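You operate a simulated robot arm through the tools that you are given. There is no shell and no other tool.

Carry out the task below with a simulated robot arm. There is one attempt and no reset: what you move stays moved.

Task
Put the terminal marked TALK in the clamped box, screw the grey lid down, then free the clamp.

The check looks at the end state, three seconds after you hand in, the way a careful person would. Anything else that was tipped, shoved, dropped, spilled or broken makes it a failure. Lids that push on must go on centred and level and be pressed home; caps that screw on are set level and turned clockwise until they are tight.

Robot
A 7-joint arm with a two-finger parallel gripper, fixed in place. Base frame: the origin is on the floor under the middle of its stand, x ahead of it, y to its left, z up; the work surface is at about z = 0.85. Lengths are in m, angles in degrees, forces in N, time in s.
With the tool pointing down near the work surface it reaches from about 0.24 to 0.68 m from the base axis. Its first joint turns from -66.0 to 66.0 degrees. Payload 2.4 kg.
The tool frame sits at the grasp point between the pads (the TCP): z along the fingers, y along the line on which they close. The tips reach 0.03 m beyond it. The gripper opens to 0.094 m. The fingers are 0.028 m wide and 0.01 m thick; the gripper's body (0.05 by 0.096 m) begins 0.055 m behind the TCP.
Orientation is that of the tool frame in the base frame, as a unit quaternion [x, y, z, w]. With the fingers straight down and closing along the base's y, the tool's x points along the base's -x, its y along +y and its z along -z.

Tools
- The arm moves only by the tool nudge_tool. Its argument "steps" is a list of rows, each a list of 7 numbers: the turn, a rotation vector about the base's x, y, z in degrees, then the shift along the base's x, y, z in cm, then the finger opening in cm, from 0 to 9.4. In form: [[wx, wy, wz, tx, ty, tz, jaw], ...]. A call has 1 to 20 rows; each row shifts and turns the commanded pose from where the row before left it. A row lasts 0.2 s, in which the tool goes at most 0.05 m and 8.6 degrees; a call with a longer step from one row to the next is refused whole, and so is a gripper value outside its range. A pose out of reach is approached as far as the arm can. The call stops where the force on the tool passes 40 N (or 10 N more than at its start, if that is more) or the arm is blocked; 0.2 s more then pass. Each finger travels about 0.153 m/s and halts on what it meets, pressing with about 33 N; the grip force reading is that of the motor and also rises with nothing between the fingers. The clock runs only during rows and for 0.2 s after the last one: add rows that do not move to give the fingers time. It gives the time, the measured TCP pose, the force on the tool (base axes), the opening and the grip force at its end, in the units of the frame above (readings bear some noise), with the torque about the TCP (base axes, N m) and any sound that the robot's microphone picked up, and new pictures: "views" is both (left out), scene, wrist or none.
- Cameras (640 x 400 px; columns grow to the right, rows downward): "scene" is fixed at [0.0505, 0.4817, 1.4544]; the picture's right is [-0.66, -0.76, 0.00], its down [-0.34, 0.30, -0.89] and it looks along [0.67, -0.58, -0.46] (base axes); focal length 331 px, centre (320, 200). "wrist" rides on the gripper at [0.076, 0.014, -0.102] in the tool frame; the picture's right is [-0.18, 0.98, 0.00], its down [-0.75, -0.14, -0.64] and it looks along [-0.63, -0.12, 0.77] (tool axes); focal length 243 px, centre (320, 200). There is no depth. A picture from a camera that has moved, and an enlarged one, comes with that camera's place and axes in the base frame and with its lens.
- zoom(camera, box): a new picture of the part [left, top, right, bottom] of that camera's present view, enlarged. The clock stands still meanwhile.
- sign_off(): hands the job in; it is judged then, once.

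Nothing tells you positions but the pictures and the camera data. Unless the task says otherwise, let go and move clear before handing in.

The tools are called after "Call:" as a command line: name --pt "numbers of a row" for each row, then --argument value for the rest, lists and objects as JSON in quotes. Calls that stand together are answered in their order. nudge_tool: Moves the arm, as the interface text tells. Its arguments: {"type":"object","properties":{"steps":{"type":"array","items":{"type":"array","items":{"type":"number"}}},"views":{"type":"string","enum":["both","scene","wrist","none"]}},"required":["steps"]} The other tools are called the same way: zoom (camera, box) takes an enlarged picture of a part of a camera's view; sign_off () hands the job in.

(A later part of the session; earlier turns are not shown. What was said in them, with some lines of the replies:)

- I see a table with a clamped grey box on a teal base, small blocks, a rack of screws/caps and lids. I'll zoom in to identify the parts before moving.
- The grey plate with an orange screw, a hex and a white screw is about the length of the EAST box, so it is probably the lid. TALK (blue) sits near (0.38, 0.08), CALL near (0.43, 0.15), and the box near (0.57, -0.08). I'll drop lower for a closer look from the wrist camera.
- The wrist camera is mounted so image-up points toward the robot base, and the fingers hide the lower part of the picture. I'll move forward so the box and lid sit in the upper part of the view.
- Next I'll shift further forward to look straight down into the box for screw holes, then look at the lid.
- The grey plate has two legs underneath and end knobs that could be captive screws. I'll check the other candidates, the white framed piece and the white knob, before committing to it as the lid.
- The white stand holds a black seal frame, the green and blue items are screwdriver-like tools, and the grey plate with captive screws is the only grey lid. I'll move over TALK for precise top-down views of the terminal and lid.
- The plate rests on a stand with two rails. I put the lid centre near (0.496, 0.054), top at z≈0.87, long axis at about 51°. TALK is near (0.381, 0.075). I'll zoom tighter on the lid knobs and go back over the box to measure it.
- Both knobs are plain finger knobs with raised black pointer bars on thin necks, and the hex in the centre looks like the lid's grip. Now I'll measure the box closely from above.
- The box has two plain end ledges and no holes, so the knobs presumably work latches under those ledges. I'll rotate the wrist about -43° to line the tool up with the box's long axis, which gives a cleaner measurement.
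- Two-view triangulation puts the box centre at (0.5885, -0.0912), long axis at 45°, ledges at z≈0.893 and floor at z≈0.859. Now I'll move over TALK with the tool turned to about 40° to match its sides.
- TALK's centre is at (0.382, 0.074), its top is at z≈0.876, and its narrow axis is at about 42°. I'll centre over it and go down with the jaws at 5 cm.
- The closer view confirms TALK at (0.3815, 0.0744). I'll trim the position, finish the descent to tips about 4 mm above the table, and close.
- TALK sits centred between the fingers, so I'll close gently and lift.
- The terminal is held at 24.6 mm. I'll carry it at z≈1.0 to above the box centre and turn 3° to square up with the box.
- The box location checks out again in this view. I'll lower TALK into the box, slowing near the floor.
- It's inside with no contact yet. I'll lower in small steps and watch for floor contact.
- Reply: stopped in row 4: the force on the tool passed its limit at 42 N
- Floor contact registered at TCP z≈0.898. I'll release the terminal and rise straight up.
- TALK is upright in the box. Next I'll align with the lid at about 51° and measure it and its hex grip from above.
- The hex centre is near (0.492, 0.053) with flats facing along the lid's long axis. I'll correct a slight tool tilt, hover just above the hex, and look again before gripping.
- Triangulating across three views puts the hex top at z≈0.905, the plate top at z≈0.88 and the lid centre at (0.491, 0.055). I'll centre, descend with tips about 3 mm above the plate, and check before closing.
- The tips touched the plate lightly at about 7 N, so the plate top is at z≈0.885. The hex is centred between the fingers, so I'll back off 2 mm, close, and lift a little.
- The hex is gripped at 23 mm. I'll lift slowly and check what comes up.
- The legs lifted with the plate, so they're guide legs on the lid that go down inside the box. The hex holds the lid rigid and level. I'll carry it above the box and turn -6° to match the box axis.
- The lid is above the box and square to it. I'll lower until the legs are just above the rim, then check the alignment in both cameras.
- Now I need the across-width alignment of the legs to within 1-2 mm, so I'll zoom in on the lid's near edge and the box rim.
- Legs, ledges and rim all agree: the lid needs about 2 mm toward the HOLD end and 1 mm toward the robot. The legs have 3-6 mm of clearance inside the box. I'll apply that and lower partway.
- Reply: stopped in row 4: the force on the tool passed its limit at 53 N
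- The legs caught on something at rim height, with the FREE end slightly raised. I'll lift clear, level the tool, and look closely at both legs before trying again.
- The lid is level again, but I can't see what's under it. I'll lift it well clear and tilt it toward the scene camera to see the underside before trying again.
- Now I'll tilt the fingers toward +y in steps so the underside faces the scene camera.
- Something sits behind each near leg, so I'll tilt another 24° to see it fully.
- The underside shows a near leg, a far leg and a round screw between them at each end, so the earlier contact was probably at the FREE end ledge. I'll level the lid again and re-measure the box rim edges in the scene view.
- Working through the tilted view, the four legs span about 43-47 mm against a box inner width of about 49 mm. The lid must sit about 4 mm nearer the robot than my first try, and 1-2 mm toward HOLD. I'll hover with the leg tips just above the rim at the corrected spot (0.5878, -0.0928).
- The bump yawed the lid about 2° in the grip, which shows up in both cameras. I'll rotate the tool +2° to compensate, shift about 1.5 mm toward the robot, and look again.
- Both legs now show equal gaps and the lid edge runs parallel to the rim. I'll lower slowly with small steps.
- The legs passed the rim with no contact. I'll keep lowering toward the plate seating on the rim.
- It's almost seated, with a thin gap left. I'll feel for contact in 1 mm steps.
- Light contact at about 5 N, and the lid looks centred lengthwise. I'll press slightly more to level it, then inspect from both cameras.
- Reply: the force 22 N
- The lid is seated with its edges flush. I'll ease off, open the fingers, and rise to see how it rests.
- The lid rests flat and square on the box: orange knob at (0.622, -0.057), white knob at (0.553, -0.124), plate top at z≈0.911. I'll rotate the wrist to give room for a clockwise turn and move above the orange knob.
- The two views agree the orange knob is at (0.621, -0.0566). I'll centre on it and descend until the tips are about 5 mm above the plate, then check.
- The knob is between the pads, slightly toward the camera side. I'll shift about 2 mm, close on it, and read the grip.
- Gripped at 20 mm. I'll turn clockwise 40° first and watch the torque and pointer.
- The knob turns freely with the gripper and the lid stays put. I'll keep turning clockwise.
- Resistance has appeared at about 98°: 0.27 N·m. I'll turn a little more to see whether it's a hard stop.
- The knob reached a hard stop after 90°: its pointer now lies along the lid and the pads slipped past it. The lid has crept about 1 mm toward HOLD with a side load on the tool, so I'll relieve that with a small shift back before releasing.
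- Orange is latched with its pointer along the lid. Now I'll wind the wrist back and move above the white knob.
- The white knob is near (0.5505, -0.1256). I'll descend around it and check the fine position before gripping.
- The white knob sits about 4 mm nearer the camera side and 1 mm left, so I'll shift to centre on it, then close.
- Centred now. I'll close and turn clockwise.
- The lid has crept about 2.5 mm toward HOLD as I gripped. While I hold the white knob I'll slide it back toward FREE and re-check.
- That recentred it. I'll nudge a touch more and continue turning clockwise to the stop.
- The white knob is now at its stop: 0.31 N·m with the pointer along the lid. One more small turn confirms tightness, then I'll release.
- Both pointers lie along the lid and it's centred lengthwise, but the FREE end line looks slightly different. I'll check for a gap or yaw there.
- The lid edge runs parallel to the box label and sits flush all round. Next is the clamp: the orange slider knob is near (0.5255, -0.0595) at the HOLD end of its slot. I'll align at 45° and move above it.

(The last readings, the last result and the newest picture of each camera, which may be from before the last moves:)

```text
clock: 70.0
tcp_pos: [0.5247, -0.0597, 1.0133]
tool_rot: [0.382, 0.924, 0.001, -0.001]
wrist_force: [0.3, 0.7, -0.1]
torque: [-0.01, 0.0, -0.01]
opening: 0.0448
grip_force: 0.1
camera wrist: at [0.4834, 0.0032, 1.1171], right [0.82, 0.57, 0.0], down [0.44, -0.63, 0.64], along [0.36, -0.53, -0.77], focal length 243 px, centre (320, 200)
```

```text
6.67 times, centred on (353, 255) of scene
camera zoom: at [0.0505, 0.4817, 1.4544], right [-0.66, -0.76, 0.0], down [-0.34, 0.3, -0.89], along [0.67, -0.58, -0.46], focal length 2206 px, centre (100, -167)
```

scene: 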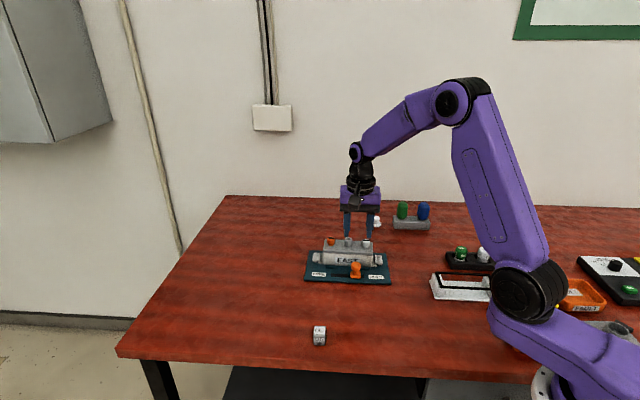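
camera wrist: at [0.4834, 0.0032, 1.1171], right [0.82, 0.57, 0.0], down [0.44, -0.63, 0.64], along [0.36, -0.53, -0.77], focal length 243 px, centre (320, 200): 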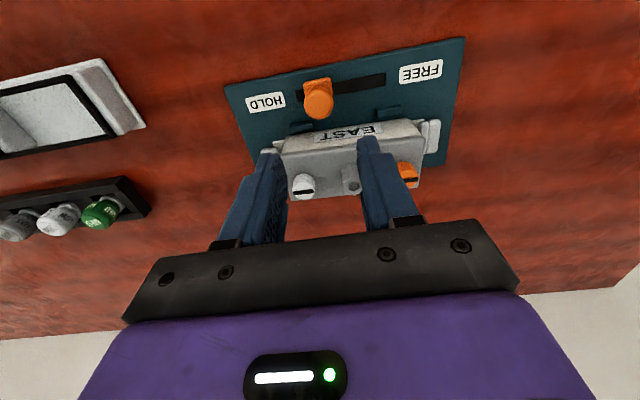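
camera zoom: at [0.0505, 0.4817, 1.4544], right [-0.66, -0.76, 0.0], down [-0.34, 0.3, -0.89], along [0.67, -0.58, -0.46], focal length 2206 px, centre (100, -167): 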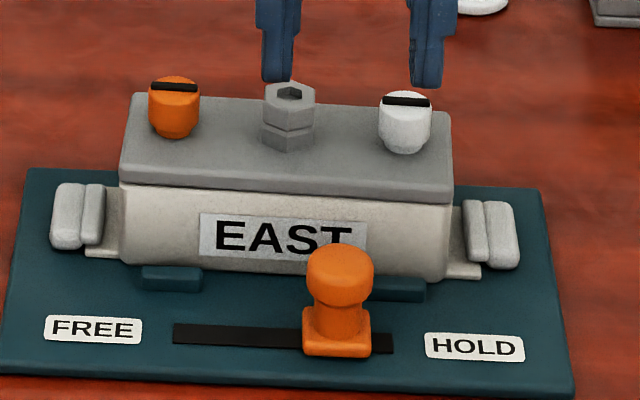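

The cap top is near (0.524, -0.057) at z≈0.898. I'll centre and descend around the cap.

Call:
nudge_tool --pt "0 0 0 -0.05 0.25 -3 4.5" --pt "0 0 0 0 0 -3 4.5" --pt "0 0 0 0 0 -2 4.5" --pt "0 0 0 0 0 -1.5 4.5" --pt "0 0 0 0 0 0 4.5" --views "both"

Call:
zoom --camera "wrist" --box '[220, 90, 420, 215]'

Call:
zoom --camera "scene" --box '[321, 235, 401, 285]'

```text
clock: 71.2
tcp_pos: [0.5252, -0.0578, 0.9191]
tool_rot: [0.382, 0.924, 0.0, -0.001]
wrist_force: [-0.8, 0.2, 0.6]
torque: [0.0, 0.02, -0.01]
opening: 0.0449
grip_force: 0.1
camera wrist: at [0.4831, 0.0055, 1.0222], right [0.83, 0.56, 0.0], down [0.43, -0.63, 0.64], along [0.36, -0.53, -0.77], focal length 243 px, centre (320, 200)
```

scene: 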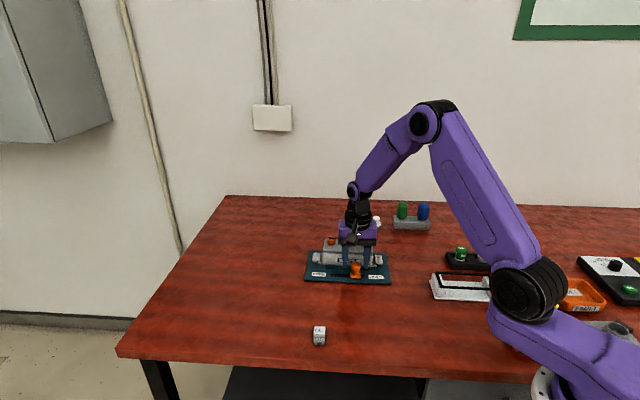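
wrist: 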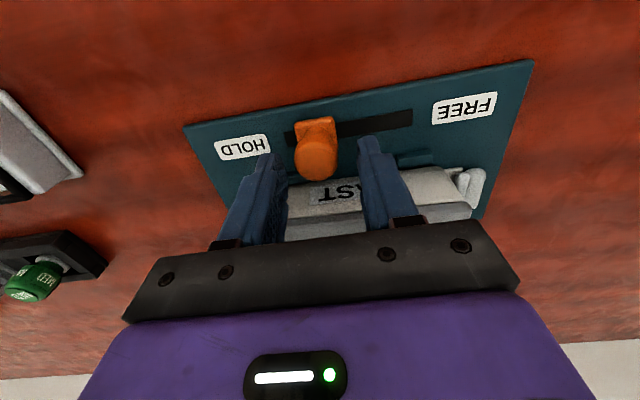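

```text
3.20 times, centred on (320, 152) of wrist
camera zoom: at [0.4831, 0.0055, 1.0222], right [0.83, 0.56, 0.0], down [0.43, -0.63, 0.64], along [0.36, -0.53, -0.77], focal length 776 px, centre (320, 352)
```

zoom: 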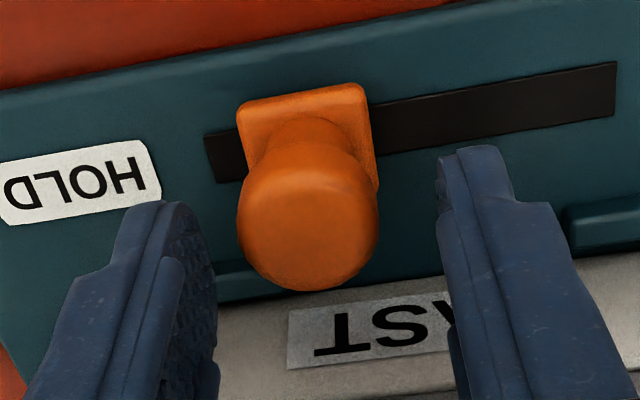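

```text
8.00 times, centred on (361, 260) of scene
camera zoom: at [0.0505, 0.4817, 1.4544], right [-0.66, -0.76, 0.0], down [-0.34, 0.3, -0.89], along [0.67, -0.58, -0.46], focal length 2648 px, centre (-8, -280)
```

zoom: 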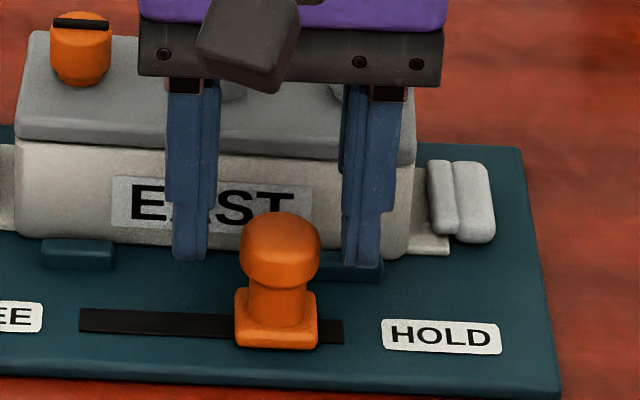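

The cap is about 2 mm toward HOLD from the tool centre. I'll correct that, go down 14 mm, and close on it.

Call:
nudge_tool --pt "0 0 0 -0.23 -0.09 -0.5 4.5" --pt "0 0 0 0 0 -0.9 4.5" --pt "0 0 0 0 0 0 3.4" --pt "0 0 0 0 0 0 1.6" --pt "0 0 0 0 0 0 1.6" --pt "0 0 0 0 0 0 1.6" --views "both"

Call:
zoom --camera "wrist" --box '[220, 90, 420, 215]'

Call:
zoom --camera "scene" --box '[321, 235, 401, 285]'

```text
clock: 72.6
tcp_pos: [0.5239, -0.0586, 0.9061]
tool_rot: [0.383, 0.924, 0.001, -0.001]
wrist_force: [0.1, -0.8, -1.6]
torque: [-0.08, -0.13, 0.0]
opening: 0.0266
grip_force: 45.2
camera wrist: at [0.4815, 0.0044, 1.0084], right [0.83, 0.56, 0.0], down [0.43, -0.63, 0.64], along [0.36, -0.53, -0.77], focal length 243 px, centre (320, 200)
```

scene: 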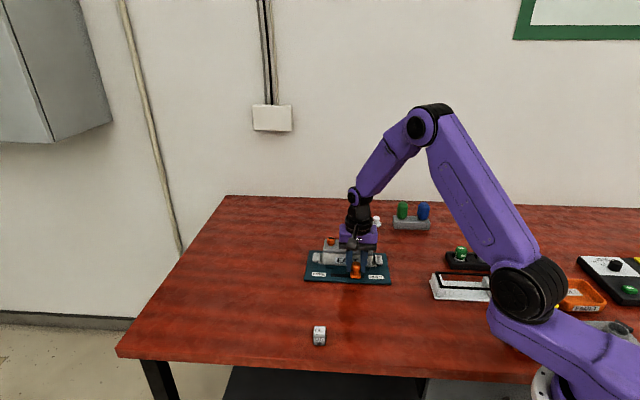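
wrist: 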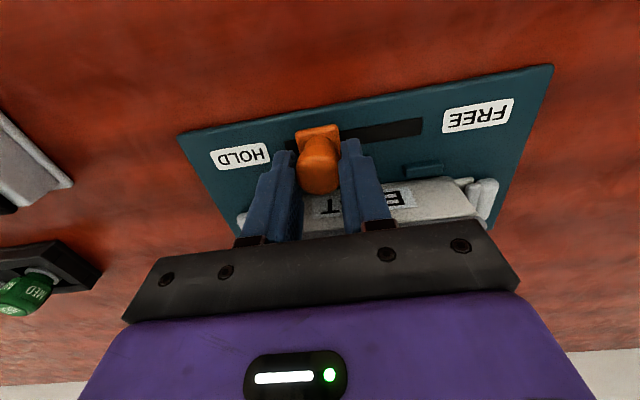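

```text
3.20 times, centred on (320, 152) of wrist
camera zoom: at [0.4815, 0.0044, 1.0084], right [0.83, 0.56, 0.0], down [0.43, -0.63, 0.64], along [0.36, -0.53, -0.77], focal length 776 px, centre (320, 352)
```

zoom: 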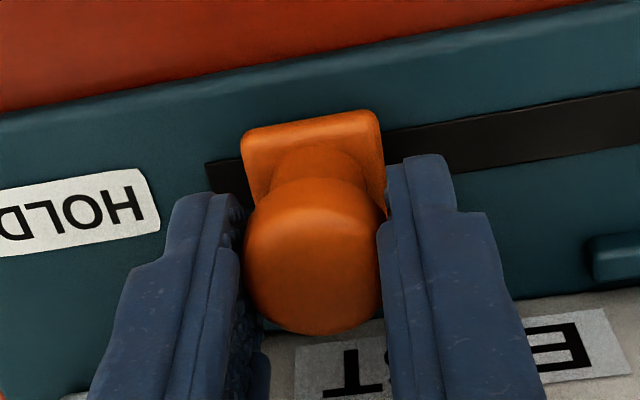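

```text
8.00 times, centred on (361, 260) of scene
camera zoom: at [0.0506, 0.4816, 1.4544], right [-0.66, -0.76, 0.0], down [-0.34, 0.3, -0.89], along [0.67, -0.58, -0.46], focal length 2648 px, centre (-8, -280)
```

zoom: 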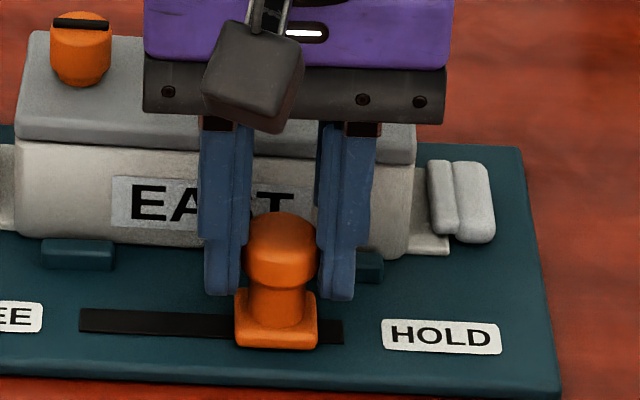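

Gripped. I'll slide toward FREE along the slot, starting gently to feel the resistance.

Call:
nudge_tool --pt "0 0 0 0.2 0.2 0 1.6" --pt "0 0 0 0.3 0.3 0 1.6" --pt "0 0 0 0.4 0.4 0 1.6" --pt "0 0 0 0 0 0 1.6" --views "none"

Call:
zoom --camera "scene" --box '[311, 235, 391, 285]'

```text
clock: 73.6
tcp_pos: [0.5322, -0.0496, 0.9054]
tool_rot: [0.382, 0.924, 0.0, -0.001]
wrist_force: [0.2, -1.6, -3.1]
torque: [0.5, 0.51, -0.12]
opening: 0.0267
grip_force: 45.1
```

```text
8.00 times, centred on (351, 260) of scene
camera zoom: at [0.0506, 0.4816, 1.4544], right [-0.66, -0.76, 0.0], down [-0.34, 0.3, -0.89], along [0.67, -0.58, -0.46], focal length 2648 px, centre (72, -280)
```

zoom: 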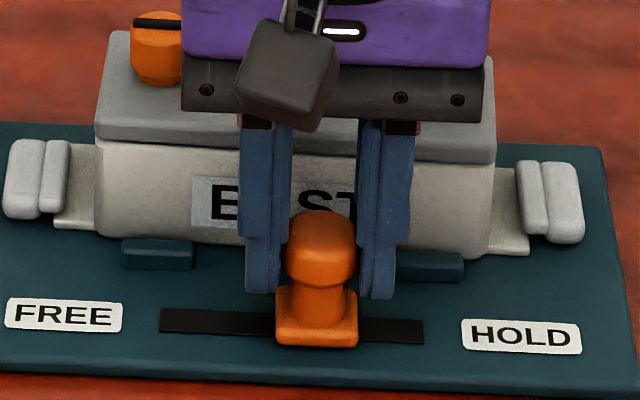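

It slides smoothly. I'll continue toward the FREE end.

Call:
nudge_tool --pt "0 0 0 0.4 0.4 0 1.6" --pt "0 0 0 0.4 0.4 0 1.6" --pt "0 0 0 0.4 0.4 0 1.6" --pt "0 0 0 0.4 0.4 0 1.6" --pt "0 0 0 0.4 0.4 0 1.6" --pt "0 0 0 0 0 0 1.6" --views "none"

Call:
zoom --camera "scene" --box '[301, 235, 397, 295]'

```text
clock: 75.0
tcp_pos: [0.5537, -0.0317, 0.9058]
tool_rot: [0.383, 0.924, 0.001, -0.001]
wrist_force: [6.3, 0.2, -8.0]
torque: [0.44, 0.37, 0.01]
opening: 0.0262
grip_force: 44.9
```

```text
6.67 times, centred on (349, 265) of scene
camera zoom: at [0.0509, 0.4817, 1.4544], right [-0.66, -0.76, 0.0], down [-0.34, 0.3, -0.89], along [0.67, -0.58, -0.46], focal length 2206 px, centre (127, -233)
```

zoom: 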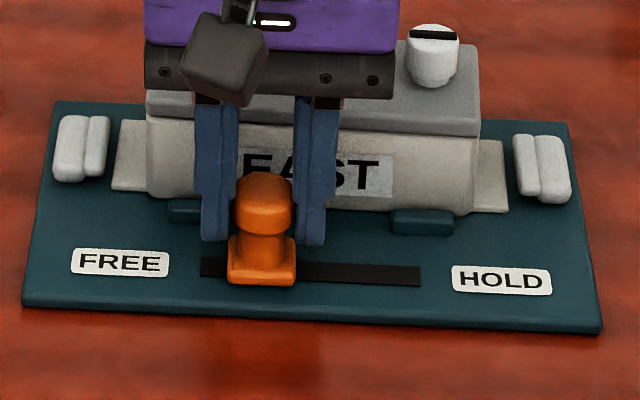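

The clamp pads have swung off the box's ears, and about 2 mm of travel remains. I'll ease to the end stop.

Call:
nudge_tool --pt "0 0 0 0.1 0.1 0 1.6" --pt "0 0 0 0.1 0.1 0 1.6" --pt "0 0 0 0 0 0 1.6" --views "none"

Call:
zoom --camera "scene" --box '[301, 235, 397, 295]'

```text
clock: 75.8
tcp_pos: [0.5545, -0.0284, 0.9051]
tool_rot: [0.383, 0.924, -0.001, -0.002]
wrist_force: [1.4, -0.4, -5.3]
torque: [-0.32, -0.3, -0.02]
opening: 0.0266
grip_force: 45.0
```

```text
6.67 times, centred on (349, 265) of scene
camera zoom: at [0.0507, 0.4817, 1.4544], right [-0.66, -0.76, 0.0], down [-0.34, 0.3, -0.89], along [0.67, -0.58, -0.46], focal length 2206 px, centre (127, -233)
```

zoom: 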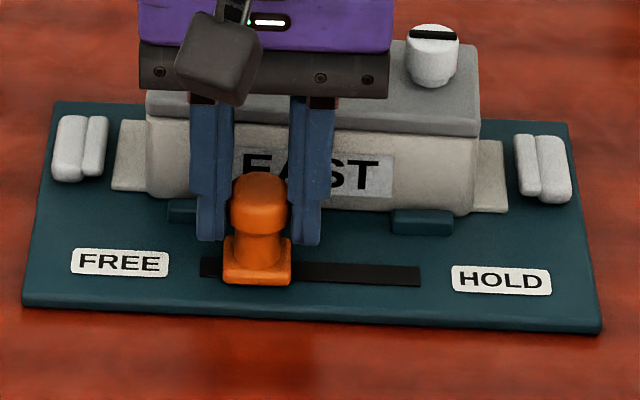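

Call:
nudge_tool --pt "0 0 0 0.1 0.1 0 1.6" --pt "0 0 0 0 0 0 1.6" --views "none"

Call:
zoom --camera "scene" --box '[301, 235, 397, 295]'

```text
clock: 76.4
tcp_pos: [0.5547, -0.0294, 0.9061]
tool_rot: [0.383, 0.924, -0.001, -0.002]
wrist_force: [-5.7, -5.7, 1.1]
torque: [-0.46, -0.26, 0.13]
opening: 0.0267
grip_force: 45.5
```

```text
6.67 times, centred on (349, 265) of scene
camera zoom: at [0.0504, 0.4816, 1.4544], right [-0.66, -0.76, 0.0], down [-0.34, 0.3, -0.89], along [0.67, -0.58, -0.46], focal length 2206 px, centre (127, -233)
```

zoom: 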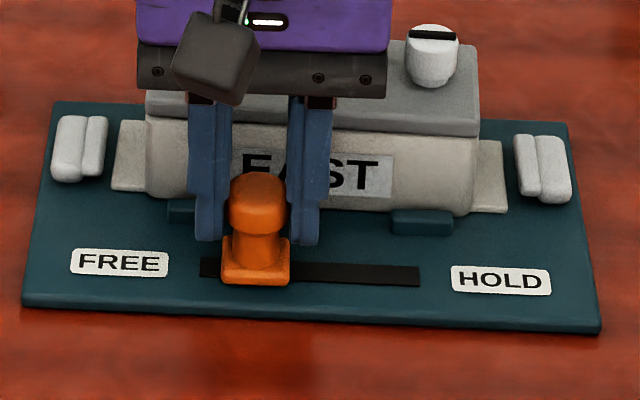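

The slider is against its end stop. I'll ease off slightly, release, and rise clear.

Call:
nudge_tool --pt "0 0 0 -0.05 -0.05 0 1.6" --pt "0 0 0 0 0 0 3.4" --pt "0 0 0 0 0 0 4.5" --pt "0 0 0 0 0 0 4.5" --pt "0 0 0 0 0 2 4.5" --pt "0 0 0 0 0 4 4.5" --pt "0 0 0 -1 1 4 4.5" --pt "0 0 0 -3 3 2 4.5" --pt "0 0 0 -3 3 2 4.5" --pt "0 0 0 0 0 0 4.5" --views "both"

Call:
zoom --camera "scene" --box '[301, 225, 397, 285]'

Call:
zoom --camera "wrist" --box '[200, 60, 440, 210]'

```text
clock: 78.6
tcp_pos: [0.4842, 0.0423, 1.046]
tool_rot: [0.383, 0.924, 0.0, -0.001]
wrist_force: [0.5, -0.2, -0.8]
torque: [0.04, -0.05, -0.02]
opening: 0.0449
grip_force: 0.1
camera wrist: at [0.4427, 0.106, 1.1497], right [0.83, 0.56, 0.0], down [0.44, -0.63, 0.64], along [0.36, -0.53, -0.77], focal length 243 px, centre (320, 200)
```

scene: 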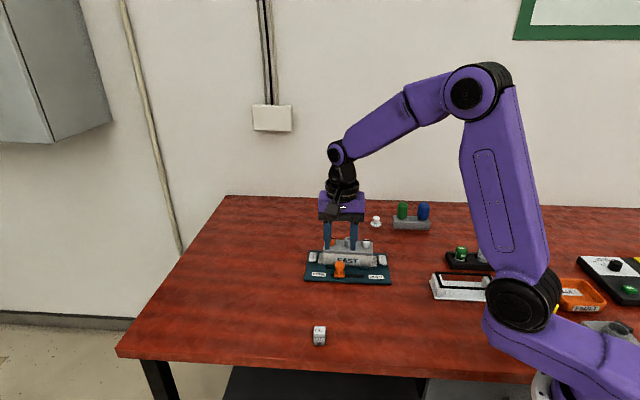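
wrist: 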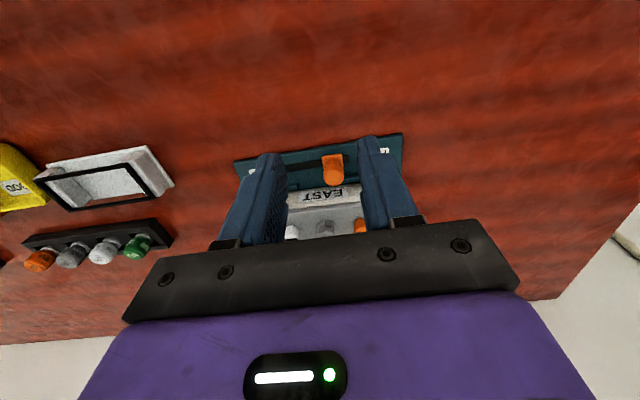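

```text
6.67 times, centred on (349, 255) of scene
camera zoom: at [0.0505, 0.4817, 1.4544], right [-0.66, -0.76, 0.0], down [-0.34, 0.3, -0.89], along [0.67, -0.58, -0.46], focal length 2206 px, centre (127, -167)
```

zoom: 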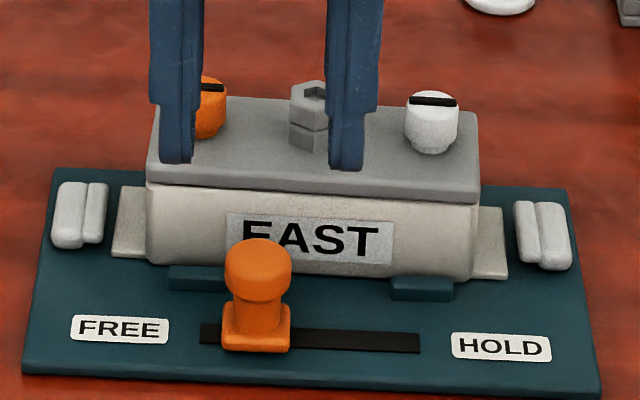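

```text
2.67 times, centred on (320, 135) of wrist
camera zoom: at [0.4427, 0.106, 1.1497], right [0.83, 0.56, 0.0], down [0.44, -0.63, 0.64], along [0.36, -0.53, -0.77], focal length 647 px, centre (320, 373)
```

zoom: 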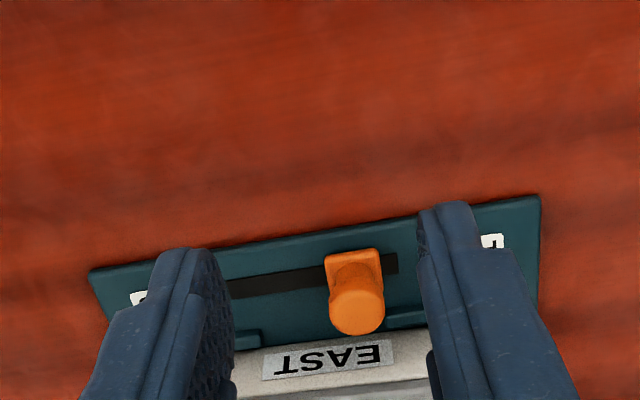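

The clamp is free and both pads are clear of the ears. I'll move well clear and do a final inspection of the whole scene.

Call:
nudge_tool --pt "0 0 0 -1 0 4 4.5" --pt "0 0 0 -1 0 4 4.5" --pt "0 0 0 -1 0 3 4.5" --pt "0 0 0 0 -2 0 4.5" --pt "0 0 0 0 -3 0 4.5" --pt "0 0 0 0 -3 0 4.5" --pt "0 0 0 0 0 0 4.5" --views "both"

Call:
zoom --camera "scene" --box '[301, 225, 397, 285]'

Call:
zoom --camera "wrist" --box '[240, 80, 400, 180]'

Call:
zoom --camera "scene" --box '[300, 190, 620, 390]'

```text
clock: 80.2
tcp_pos: [0.4557, -0.0391, 1.1558]
tool_rot: [0.382, 0.924, 0.0, -0.002]
wrist_force: [0.2, 0.3, 0.1]
torque: [0.01, -0.01, 0.01]
opening: 0.0451
grip_force: 0.1
camera wrist: at [0.4134, 0.025, 1.2584], right [0.82, 0.57, 0.0], down [0.43, -0.63, 0.64], along [0.36, -0.53, -0.77], focal length 243 px, centre (320, 200)
```

scene: 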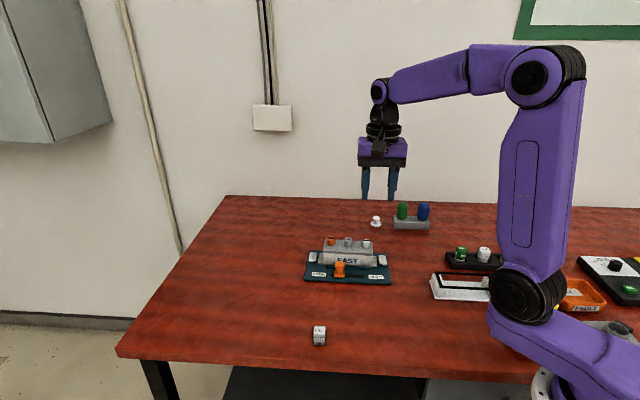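
wrist: 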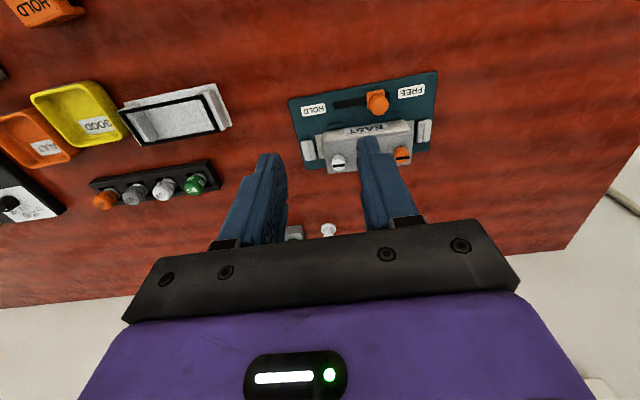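

```text
6.67 times, centred on (349, 255) of scene
camera zoom: at [0.0505, 0.4817, 1.4544], right [-0.66, -0.76, 0.0], down [-0.34, 0.3, -0.89], along [0.67, -0.58, -0.46], focal length 2206 px, centre (127, -167)
```

zoom: 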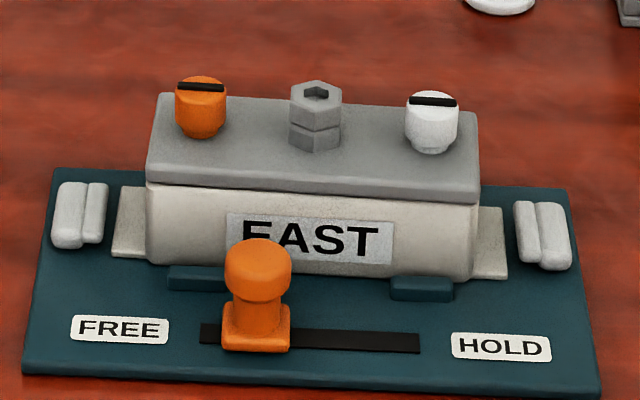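

```text
4.00 times, centred on (320, 130) of wrist
camera zoom: at [0.4134, 0.025, 1.2584], right [0.82, 0.57, 0.0], down [0.43, -0.63, 0.64], along [0.36, -0.53, -0.77], focal length 970 px, centre (320, 480)
```

zoom: 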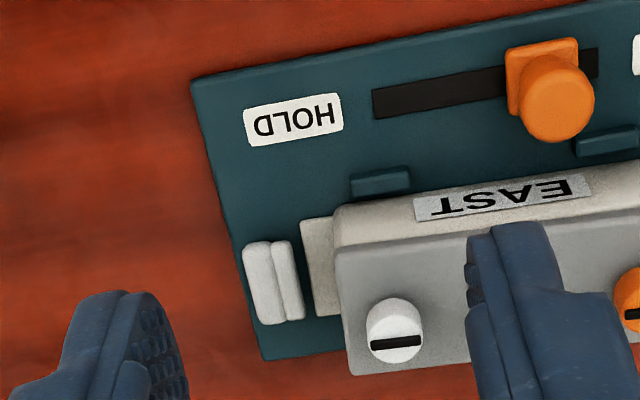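

```text
2.00 times, centred on (460, 290) of scene
camera zoom: at [0.0505, 0.4817, 1.4544], right [-0.66, -0.76, 0.0], down [-0.34, 0.3, -0.89], along [0.67, -0.58, -0.46], focal length 662 px, centre (40, 20)
```

zoom: 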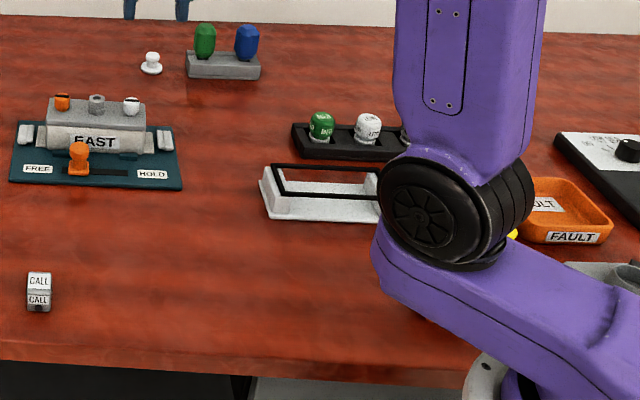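

Everything checks out:
- TALK is in the EAST box.
- The grey lid is flush, level and centred, with both screws turned clockwise to their stops.
- The clamp slider is at FREE with the pads off the ears.
- I don't see anything else on the table out of place, and the arm is clear.

I'm handing in.

Call:
sign_off

```text
The job is handed in.
```

I put the TALK terminal in the EAST box, fastened the grey lid down, and slid the clamp to FREE. I've handed the job in and don't have the result of the check.

- **Terminal:** TALK was standing upright near the middle of the box when I put the lid on.
- **Lid:** It sits flush and centred, to within about 1 mm by the camera views. On the first try at lowering it, the legs bumped the box at rim height. I tilted the lid to see its underside, re-measured and lowered it again.
- **Screws:** The orange and white knobs each stopped hard after about a quarter turn clockwise, at roughly 0.3 N·m. I took that stop as tight. I did not test the lid by pulling up on it.
- **Clamp:** The slider is against its end stop at FREE, and both pads are clear of the box's ears.
- **Everything else:** In the last pictures I saw nothing else moved or tipped, though the arm hides part of the table on the right. The gripper is open and clear.
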